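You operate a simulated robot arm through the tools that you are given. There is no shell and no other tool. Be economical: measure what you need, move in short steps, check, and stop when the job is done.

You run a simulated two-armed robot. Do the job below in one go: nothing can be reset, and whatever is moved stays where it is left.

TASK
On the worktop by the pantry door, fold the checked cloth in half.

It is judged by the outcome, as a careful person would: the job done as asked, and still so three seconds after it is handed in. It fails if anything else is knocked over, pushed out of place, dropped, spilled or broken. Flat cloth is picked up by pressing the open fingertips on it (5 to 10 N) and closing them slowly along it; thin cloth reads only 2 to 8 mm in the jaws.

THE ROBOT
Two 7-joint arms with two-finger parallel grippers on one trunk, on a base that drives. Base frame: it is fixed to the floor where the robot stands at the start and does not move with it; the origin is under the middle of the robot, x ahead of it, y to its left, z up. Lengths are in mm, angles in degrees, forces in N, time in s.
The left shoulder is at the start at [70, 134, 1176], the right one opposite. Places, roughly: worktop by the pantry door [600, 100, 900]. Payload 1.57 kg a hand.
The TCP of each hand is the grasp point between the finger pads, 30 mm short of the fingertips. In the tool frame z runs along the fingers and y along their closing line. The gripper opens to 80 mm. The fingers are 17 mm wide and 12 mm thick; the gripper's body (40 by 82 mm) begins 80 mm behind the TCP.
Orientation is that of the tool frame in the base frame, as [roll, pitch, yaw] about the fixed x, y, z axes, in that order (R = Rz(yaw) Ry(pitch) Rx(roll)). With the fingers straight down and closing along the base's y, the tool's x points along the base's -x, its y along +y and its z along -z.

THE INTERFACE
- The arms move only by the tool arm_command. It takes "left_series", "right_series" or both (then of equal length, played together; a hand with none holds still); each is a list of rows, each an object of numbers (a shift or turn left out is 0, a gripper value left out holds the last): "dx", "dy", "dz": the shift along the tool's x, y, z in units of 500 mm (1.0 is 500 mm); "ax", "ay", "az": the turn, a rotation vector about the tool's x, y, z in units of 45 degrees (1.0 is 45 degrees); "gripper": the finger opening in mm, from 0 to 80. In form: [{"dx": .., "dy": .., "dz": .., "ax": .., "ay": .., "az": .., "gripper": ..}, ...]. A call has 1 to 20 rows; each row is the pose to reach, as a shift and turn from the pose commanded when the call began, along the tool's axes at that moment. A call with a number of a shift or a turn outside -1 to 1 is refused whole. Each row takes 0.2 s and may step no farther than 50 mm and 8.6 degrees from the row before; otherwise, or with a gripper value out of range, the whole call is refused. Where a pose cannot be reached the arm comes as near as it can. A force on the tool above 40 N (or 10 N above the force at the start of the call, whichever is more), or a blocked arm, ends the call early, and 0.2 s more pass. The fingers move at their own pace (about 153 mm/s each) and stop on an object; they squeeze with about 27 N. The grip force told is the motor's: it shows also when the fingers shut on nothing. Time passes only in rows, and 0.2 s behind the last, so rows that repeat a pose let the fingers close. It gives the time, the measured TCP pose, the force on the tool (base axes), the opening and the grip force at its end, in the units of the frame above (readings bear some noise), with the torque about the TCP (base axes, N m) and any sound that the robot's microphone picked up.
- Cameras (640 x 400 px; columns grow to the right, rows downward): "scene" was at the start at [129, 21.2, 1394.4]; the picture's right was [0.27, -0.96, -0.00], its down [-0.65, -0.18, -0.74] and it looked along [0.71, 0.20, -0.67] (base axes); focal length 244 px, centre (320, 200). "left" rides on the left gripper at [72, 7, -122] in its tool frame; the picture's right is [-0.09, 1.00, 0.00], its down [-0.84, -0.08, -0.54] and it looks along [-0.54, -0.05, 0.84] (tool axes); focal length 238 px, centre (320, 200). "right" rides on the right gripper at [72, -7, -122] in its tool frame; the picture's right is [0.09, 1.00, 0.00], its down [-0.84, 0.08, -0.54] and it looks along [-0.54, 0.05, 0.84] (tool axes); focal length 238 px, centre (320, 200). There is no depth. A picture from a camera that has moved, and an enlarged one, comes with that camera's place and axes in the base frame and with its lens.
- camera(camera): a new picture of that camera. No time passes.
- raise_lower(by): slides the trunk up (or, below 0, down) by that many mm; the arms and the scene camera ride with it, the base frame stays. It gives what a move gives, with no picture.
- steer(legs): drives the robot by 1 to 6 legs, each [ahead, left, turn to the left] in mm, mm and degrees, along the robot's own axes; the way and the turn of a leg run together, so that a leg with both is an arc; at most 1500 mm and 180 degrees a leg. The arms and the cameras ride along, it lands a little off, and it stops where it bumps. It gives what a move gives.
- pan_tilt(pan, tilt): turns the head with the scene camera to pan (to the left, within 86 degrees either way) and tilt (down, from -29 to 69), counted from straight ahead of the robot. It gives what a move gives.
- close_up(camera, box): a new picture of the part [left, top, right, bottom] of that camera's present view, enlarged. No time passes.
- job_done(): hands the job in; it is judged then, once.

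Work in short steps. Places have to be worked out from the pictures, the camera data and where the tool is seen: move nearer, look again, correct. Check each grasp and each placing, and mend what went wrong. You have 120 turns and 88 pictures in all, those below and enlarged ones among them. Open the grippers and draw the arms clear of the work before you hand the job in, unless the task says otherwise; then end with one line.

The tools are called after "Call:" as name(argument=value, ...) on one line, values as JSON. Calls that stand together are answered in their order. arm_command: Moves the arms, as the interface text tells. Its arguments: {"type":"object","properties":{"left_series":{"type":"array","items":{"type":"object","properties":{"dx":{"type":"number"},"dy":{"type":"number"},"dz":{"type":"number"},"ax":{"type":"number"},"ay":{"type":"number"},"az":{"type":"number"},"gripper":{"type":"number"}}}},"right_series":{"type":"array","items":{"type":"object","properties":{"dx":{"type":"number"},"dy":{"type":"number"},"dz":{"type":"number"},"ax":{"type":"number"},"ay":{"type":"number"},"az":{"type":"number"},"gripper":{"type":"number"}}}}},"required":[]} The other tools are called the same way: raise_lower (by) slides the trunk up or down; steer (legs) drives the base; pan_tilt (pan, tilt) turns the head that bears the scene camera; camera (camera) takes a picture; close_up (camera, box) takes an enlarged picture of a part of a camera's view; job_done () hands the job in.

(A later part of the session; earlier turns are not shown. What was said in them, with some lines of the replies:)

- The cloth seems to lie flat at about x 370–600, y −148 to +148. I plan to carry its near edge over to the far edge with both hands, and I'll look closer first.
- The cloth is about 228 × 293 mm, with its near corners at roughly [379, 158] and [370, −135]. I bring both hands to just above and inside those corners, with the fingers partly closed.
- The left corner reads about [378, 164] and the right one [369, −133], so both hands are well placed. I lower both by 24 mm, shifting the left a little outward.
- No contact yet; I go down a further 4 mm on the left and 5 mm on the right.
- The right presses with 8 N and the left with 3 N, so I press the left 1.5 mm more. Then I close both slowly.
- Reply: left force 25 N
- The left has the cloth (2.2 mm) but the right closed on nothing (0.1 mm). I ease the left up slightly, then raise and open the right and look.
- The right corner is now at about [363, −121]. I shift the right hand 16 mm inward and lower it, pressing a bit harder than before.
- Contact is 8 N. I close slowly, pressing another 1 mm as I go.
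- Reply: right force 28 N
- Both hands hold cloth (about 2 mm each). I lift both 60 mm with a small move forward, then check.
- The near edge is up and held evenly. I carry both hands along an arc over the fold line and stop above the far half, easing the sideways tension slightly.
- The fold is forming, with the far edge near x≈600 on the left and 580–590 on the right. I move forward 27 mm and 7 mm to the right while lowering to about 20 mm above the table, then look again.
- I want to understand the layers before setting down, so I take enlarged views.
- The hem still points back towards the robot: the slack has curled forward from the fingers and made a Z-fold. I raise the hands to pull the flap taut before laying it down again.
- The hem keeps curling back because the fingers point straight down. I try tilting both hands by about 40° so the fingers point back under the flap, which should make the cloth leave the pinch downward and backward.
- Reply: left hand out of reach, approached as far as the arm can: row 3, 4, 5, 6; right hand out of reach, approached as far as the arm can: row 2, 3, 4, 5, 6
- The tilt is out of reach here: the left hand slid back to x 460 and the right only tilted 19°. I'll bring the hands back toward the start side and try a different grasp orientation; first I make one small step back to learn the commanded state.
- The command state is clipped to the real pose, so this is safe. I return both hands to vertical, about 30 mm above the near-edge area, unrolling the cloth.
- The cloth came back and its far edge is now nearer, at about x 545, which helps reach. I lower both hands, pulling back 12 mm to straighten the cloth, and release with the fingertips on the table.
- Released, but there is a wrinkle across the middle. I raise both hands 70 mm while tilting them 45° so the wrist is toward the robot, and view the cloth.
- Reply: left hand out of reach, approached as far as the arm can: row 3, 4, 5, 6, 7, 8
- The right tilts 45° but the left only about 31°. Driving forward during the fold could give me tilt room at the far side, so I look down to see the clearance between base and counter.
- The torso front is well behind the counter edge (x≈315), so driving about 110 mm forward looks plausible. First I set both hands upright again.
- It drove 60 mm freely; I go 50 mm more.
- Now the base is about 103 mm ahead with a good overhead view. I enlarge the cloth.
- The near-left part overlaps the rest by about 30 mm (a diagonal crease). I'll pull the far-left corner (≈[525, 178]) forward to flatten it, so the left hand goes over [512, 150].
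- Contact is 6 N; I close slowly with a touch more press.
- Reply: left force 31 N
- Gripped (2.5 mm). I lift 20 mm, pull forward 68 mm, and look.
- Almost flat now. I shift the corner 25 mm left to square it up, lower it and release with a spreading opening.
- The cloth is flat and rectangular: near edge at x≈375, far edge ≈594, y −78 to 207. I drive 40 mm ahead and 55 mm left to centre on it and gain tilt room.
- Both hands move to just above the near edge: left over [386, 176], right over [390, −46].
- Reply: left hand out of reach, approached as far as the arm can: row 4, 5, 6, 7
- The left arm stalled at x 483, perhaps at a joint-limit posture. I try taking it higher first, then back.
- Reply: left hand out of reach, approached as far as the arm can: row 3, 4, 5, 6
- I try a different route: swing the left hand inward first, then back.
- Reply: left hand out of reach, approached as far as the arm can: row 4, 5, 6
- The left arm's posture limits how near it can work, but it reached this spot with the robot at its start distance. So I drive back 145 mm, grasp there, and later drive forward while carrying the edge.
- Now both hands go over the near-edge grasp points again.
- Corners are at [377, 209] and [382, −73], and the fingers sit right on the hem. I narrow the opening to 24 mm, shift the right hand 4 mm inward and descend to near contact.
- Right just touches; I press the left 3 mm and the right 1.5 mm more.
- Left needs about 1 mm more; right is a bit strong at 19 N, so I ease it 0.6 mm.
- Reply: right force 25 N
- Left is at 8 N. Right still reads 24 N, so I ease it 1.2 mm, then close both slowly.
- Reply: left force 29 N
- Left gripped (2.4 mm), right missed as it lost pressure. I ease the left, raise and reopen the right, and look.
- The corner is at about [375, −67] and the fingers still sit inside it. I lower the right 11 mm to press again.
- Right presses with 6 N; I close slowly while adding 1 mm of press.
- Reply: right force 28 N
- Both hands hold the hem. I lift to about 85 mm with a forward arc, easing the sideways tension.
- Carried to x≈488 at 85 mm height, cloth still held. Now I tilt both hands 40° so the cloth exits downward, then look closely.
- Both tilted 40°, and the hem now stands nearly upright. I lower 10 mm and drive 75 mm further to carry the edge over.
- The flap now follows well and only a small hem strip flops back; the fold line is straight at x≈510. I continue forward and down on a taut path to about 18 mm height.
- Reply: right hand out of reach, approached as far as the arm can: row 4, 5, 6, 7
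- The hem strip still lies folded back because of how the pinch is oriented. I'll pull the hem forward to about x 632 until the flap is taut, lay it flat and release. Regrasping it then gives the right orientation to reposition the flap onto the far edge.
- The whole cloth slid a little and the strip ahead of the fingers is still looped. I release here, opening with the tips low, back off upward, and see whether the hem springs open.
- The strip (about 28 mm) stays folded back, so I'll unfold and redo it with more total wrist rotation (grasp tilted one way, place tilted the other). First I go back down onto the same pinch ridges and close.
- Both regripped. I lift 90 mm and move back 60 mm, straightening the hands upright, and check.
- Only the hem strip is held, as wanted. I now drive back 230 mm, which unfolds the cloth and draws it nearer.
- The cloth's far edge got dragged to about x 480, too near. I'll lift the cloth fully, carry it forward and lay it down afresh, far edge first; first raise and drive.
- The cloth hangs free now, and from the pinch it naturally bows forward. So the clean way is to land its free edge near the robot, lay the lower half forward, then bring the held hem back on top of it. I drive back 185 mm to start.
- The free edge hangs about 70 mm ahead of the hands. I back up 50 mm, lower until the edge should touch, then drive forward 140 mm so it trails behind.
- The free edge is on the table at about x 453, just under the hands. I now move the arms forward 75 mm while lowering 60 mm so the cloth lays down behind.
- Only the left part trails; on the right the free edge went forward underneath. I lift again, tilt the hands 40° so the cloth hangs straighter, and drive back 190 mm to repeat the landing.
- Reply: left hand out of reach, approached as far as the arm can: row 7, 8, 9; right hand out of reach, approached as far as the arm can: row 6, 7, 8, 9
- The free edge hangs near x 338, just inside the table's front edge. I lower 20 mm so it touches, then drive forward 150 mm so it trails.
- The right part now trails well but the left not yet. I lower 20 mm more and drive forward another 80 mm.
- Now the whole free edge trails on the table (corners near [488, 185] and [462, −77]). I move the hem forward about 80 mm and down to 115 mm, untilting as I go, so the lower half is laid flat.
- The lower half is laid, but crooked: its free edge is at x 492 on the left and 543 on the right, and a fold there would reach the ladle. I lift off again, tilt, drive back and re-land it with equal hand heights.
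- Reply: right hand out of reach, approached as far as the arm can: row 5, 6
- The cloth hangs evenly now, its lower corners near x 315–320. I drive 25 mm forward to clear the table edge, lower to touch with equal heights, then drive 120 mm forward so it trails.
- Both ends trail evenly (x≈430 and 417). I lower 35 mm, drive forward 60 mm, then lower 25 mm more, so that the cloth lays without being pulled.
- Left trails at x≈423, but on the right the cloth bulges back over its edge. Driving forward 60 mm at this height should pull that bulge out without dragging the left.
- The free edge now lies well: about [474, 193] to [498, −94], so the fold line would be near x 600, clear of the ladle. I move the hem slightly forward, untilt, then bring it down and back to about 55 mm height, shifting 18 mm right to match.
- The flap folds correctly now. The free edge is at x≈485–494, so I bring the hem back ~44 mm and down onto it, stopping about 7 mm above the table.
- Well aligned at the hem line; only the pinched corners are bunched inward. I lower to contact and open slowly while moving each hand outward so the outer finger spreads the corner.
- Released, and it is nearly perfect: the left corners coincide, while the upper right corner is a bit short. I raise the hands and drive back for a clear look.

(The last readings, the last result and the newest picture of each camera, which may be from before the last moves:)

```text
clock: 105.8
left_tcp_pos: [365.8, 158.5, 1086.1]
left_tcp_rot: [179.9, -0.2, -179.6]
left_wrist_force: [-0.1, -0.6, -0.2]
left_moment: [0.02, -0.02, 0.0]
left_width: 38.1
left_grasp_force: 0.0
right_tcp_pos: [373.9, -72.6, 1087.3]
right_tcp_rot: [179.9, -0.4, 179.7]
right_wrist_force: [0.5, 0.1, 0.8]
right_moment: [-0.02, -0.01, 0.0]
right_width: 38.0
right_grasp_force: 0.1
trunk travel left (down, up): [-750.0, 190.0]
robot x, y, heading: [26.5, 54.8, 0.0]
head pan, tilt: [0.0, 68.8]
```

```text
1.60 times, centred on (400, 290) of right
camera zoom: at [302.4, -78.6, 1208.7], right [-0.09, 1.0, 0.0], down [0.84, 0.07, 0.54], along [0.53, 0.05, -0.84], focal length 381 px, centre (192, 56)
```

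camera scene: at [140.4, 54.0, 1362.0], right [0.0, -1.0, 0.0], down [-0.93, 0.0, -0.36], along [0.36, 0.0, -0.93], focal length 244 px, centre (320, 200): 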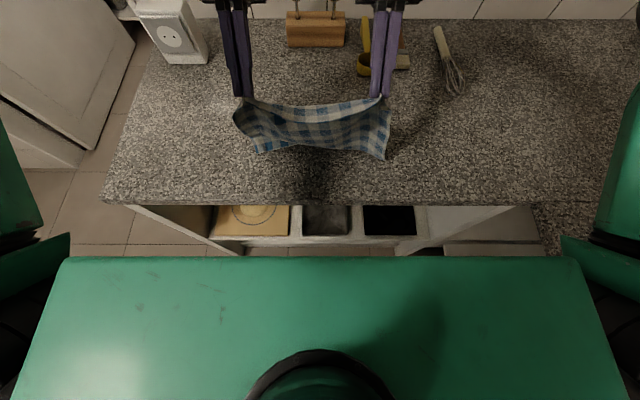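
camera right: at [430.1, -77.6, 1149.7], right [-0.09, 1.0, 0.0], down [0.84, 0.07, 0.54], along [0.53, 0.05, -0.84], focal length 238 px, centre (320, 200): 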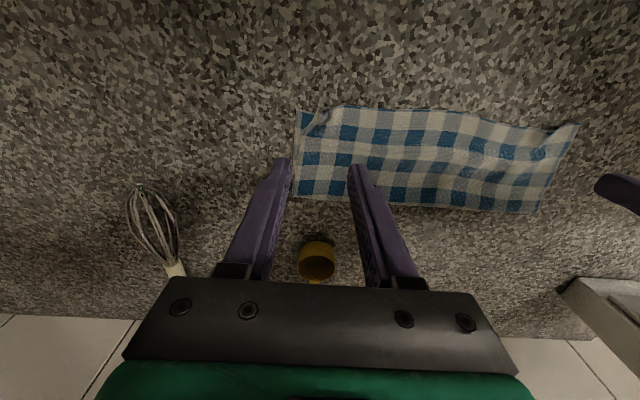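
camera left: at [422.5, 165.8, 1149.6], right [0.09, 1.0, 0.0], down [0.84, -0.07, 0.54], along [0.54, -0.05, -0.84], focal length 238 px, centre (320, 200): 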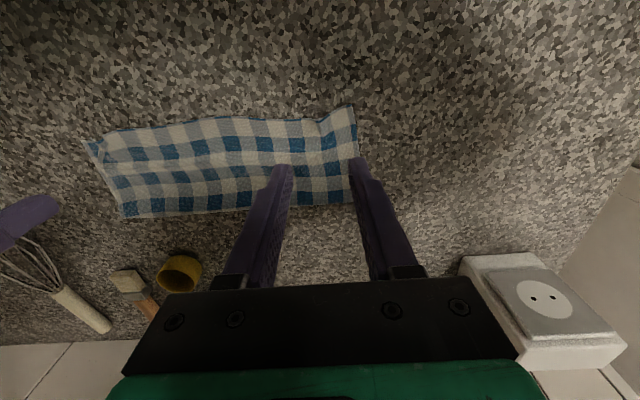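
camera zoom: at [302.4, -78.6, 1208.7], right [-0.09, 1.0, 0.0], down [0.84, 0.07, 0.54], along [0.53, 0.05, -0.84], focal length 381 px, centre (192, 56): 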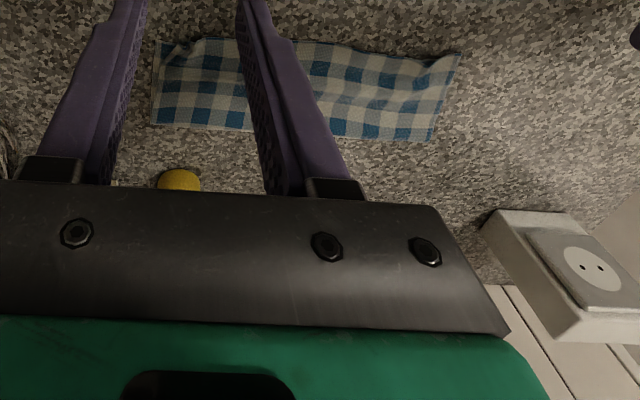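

Folded in half with edges coinciding; only the upper right near corner is curled about 20 mm short. I bring the right hand above it to see whether it can be tidied safely.

Call:
arm_command(right_series=[{"dx": -0.08, "dz": 0.04}, {"dx": -0.16, "dz": 0.09}, {"dx": -0.22, "dz": 0.15, "dy": -0.01}, {"dx": -0.246, "dz": 0.22, "dy": -0.01, "gripper": 30}, {"dx": -0.246, "dz": 0.22, "dy": -0.01}])

Call:
close_up(camera="right", box=[240, 80, 440, 220])

```text
clock: 107.0
left_tcp_pos: [364.3, 158.9, 1086.9]
left_tcp_rot: [180.0, -0.2, -179.7]
left_wrist_force: [0.6, 0.0, 0.2]
left_moment: [0.01, -0.02, 0.01]
left_width: 38.0
left_grasp_force: 0.0
right_tcp_pos: [493.4, -77.2, 976.5]
right_tcp_rot: [180.0, -0.3, 179.8]
right_wrist_force: [-0.4, -0.4, 1.0]
right_moment: [0.01, 0.0, -0.02]
right_width: 30.1
right_grasp_force: 0.0
trunk travel left (down, up): [-750.0, 190.0]
robot x, y, heading: [28.0, 58.9, 0.2]
head pan, tilt: [0.0, 68.8]
```

```text
2.86 times, centred on (340, 150) of right
camera zoom: at [422.9, -82.9, 1098.1], right [-0.09, 1.0, 0.0], down [0.84, 0.07, 0.54], along [0.54, 0.05, -0.84], focal length 681 px, centre (263, 343)
```

zoom: 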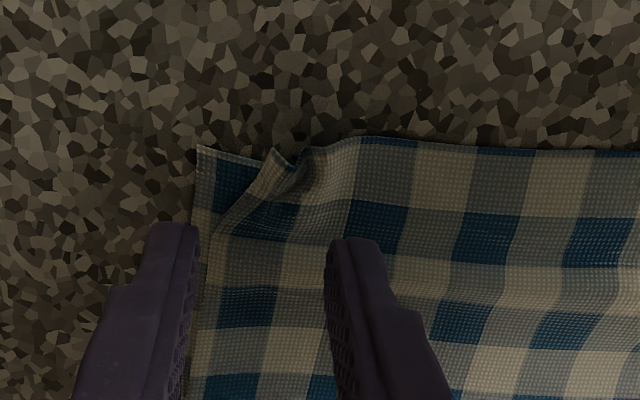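

The upper corner sits at [486, −73] versus the lower at [484, −95], with a standing ridge near y −64. I pinch that ridge just above the lower layer and pull it about 20 mm outward.

Call:
arm_command(right_series=[{"dy": 0.026, "dz": 0.04, "gripper": 26}, {"dy": 0.026, "dz": 0.07}, {"dy": 0.026, "dz": 0.082}, {"dy": 0.026, "dz": 0.083}, {"dy": 0.026, "dz": 0.083, "gripper": 18}, {"dy": 0.026, "dz": 0.083, "gripper": 10}, {"dy": 0.026, "dz": 0.083, "gripper": 4}, {"dy": 0.026, "dz": 0.083, "gripper": 0}, {"dy": 0.026, "dz": 0.083}])

Call:
close_up(camera="right", box=[240, 80, 440, 220])

```text
clock: 109.0
left_tcp_pos: [365.6, 159.3, 1088.0]
left_tcp_rot: [180.0, -0.1, -179.6]
left_wrist_force: [-0.2, -0.2, -0.1]
left_moment: [0.01, -0.01, -0.02]
left_width: 38.1
left_grasp_force: 0.1
right_tcp_pos: [495.1, -66.0, 936.4]
right_tcp_rot: [180.0, -0.3, 179.7]
right_wrist_force: [0.2, -0.3, 0.7]
right_moment: [0.0, -0.03, 0.0]
right_width: 2.9
right_grasp_force: 24.2
trunk travel left (down, up): [-750.0, 190.0]
robot x, y, heading: [23.5, 55.5, 0.4]
head pan, tilt: [0.0, 68.8]
```

```text
2.86 times, centred on (340, 150) of right
camera zoom: at [423.6, -70.9, 1057.2], right [-0.09, 1.0, 0.0], down [0.84, 0.07, 0.54], along [0.54, 0.05, -0.84], focal length 681 px, centre (263, 343)
```

zoom: 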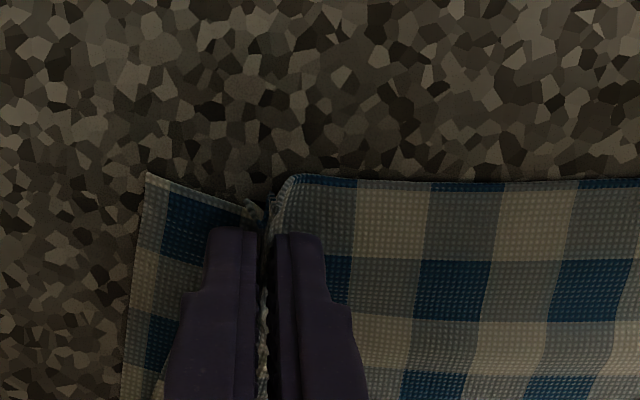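

Ridge gripped without the lower layer. I lift 3 mm, pull 10 mm outward, then set down and open with an outward spread, and raise.

Call:
arm_command(right_series=[{"dz": -0.008}, {"dz": -0.008, "dy": -0.01}, {"dz": -0.008, "dy": -0.02}, {"dz": 0.002, "dy": -0.02}, {"dz": 0.006, "dy": -0.02}, {"dz": 0.006, "dy": -0.024, "gripper": 6}, {"dz": 0.006, "dy": -0.028, "gripper": 10}, {"dz": 0.006, "dy": -0.032, "gripper": 14}, {"dz": 0.006, "dy": -0.038, "gripper": 20}, {"dz": 0.006, "dy": -0.046, "gripper": 28}, {"dz": 0.006, "dy": -0.054, "gripper": 36}, {"dz": 0.006, "dy": -0.054}, {"dz": -0.03, "dy": -0.054}, {"dz": -0.09, "dy": -0.054}, {"dz": -0.09, "dy": -0.054}])

Call:
camera(camera="right")

```text
clock: 112.2
left_tcp_pos: [364.0, 158.9, 1086.9]
left_tcp_rot: [-180.0, -0.1, -179.7]
left_wrist_force: [0.6, -0.2, 0.7]
left_moment: [-0.03, -0.03, 0.01]
left_width: 38.1
left_grasp_force: 0.0
right_tcp_pos: [495.4, -91.4, 980.3]
right_tcp_rot: [179.9, -0.3, 179.7]
right_wrist_force: [-0.7, -0.1, 0.0]
right_moment: [0.02, 0.03, -0.01]
right_width: 36.1
right_grasp_force: 0.0
trunk travel left (down, up): [-750.0, 190.0]
robot x, y, heading: [25.2, 53.2, 0.4]
head pan, tilt: [0.0, 68.8]
```

```text
8 pictures are left
camera right: at [425.0, -97.6, 1102.3], right [-0.09, 1.0, 0.0], down [0.84, 0.07, 0.54], along [0.53, 0.05, -0.84], focal length 238 px, centre (320, 200)
```

right: 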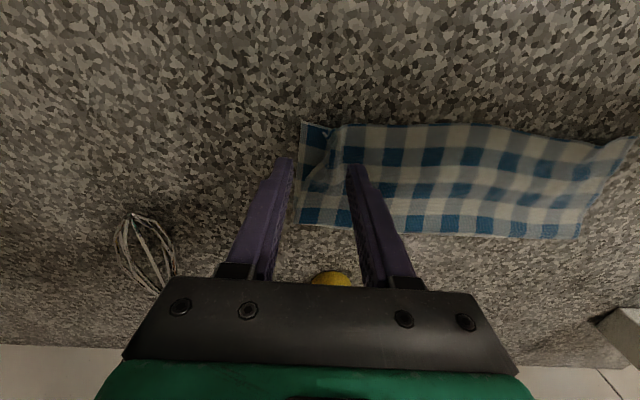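

The corner is still slightly tucked but the cloth is undisturbed. I raise the right hand and back away for a final check.

Call:
arm_command(right_series=[{"dz": -0.08}, {"dz": -0.16}, {"dz": -0.2, "dx": 0.06}, {"dz": -0.2, "dx": 0.14}, {"dz": -0.2, "dx": 0.22}])

Call:
steer(legs=[[-80, 0, 0]])

Call:
pan_tilt(pan=0, tilt=50)

Call:
close_up(camera="scene", box=[200, 100, 440, 250])

```text
clock: 113.4
left_tcp_pos: [363.7, 158.1, 1086.7]
left_tcp_rot: [180.0, 0.0, -179.7]
left_wrist_force: [-0.2, 0.1, -0.4]
left_moment: [0.0, 0.0, -0.02]
left_width: 37.7
left_grasp_force: 0.1
right_tcp_pos: [383.9, -91.6, 1080.9]
right_tcp_rot: [179.9, -0.4, 179.6]
right_wrist_force: [0.0, -0.1, 0.2]
right_moment: [0.02, 0.02, 0.0]
right_width: 35.9
right_grasp_force: 0.1
trunk travel left (down, up): [-750.0, 190.0]
robot x, y, heading: [26.7, 53.9, 0.2]
head pan, tilt: [0.0, 68.8]
```

```text
clock: 114.5
left_tcp_pos: [288.6, 157.0, 1085.2]
left_tcp_rot: [180.0, -0.2, -179.8]
left_wrist_force: [-0.3, 0.4, -0.3]
left_moment: [0.01, 0.04, 0.02]
left_width: 37.9
left_grasp_force: 0.0
right_tcp_pos: [311.0, -92.0, 1080.4]
right_tcp_rot: [179.9, -0.5, 179.7]
right_wrist_force: [0.5, -0.1, -0.1]
right_moment: [-0.02, -0.01, 0.01]
right_width: 35.7
right_grasp_force: 0.0
trunk travel left (down, up): [-750.0, 190.0]
robot x, y, heading: [-55.5, 56.3, 0.3]
head pan, tilt: [0.0, 68.8]
```

```text
clock: 115.3
left_tcp_pos: [286.1, 158.6, 1087.8]
left_tcp_rot: [-180.0, -0.1, -179.7]
left_wrist_force: [-1.1, -0.1, 0.1]
left_moment: [0.02, 0.02, -0.01]
left_width: 38.0
left_grasp_force: 0.0
right_tcp_pos: [307.7, -90.6, 1079.8]
right_tcp_rot: [179.9, -0.4, 179.6]
right_wrist_force: [0.0, 0.0, -0.2]
right_moment: [-0.02, 0.01, 0.03]
right_width: 36.0
right_grasp_force: 0.1
trunk travel left (down, up): [-750.0, 190.0]
robot x, y, heading: [-53.6, 55.7, 0.4]
head pan, tilt: [0.0, 50.0]
```

```text
2.67 times, centred on (320, 175) of scene
camera zoom: at [74.0, 53.9, 1383.8], right [0.0, -1.0, 0.0], down [-0.77, 0.0, -0.64], along [0.64, 0.0, -0.77], focal length 651 px, centre (320, 267)
```

zoom: 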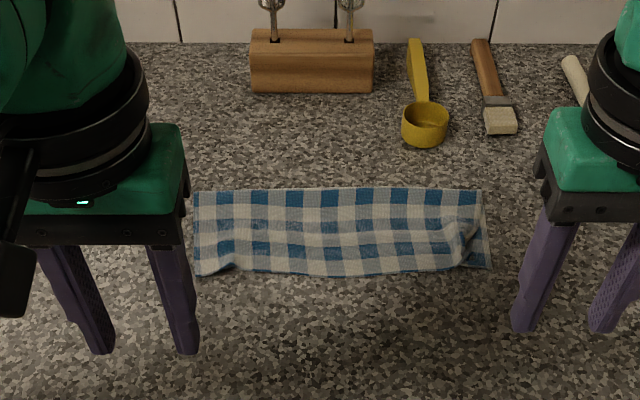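

The cloth is folded in half with all edges aligned except one small tucked corner, and nothing else has moved. I open the grippers fully and hand in.

Call:
arm_command(left_series=[{"gripper": 80}, {"dz": -0.04}], right_series=[{"gripper": 80}, {"dz": -0.04}])

Call:
job_done()

```text
clock: 115.9
left_tcp_pos: [284.7, 158.6, 1106.0]
left_tcp_rot: [180.0, -0.2, -179.8]
left_wrist_force: [0.4, 0.2, 0.0]
left_moment: [-0.03, -0.01, 0.0]
left_width: 79.8
left_grasp_force: 0.1
right_tcp_pos: [308.0, -89.9, 1099.7]
right_tcp_rot: [180.0, -0.3, 179.8]
right_wrist_force: [0.7, -0.1, 0.2]
right_moment: [-0.01, 0.0, -0.02]
right_width: 79.9
right_grasp_force: 0.0
trunk travel left (down, up): [-750.0, 190.0]
robot x, y, heading: [-47.3, 55.7, 0.3]
head pan, tilt: [0.0, 50.0]
```

```text
The job is handed in.
```

The checked cloth is folded in half on the worktop and handed in, with its edges lined up except the top layer's near right corner, which is still tucked in about 20 mm; nothing else was moved.
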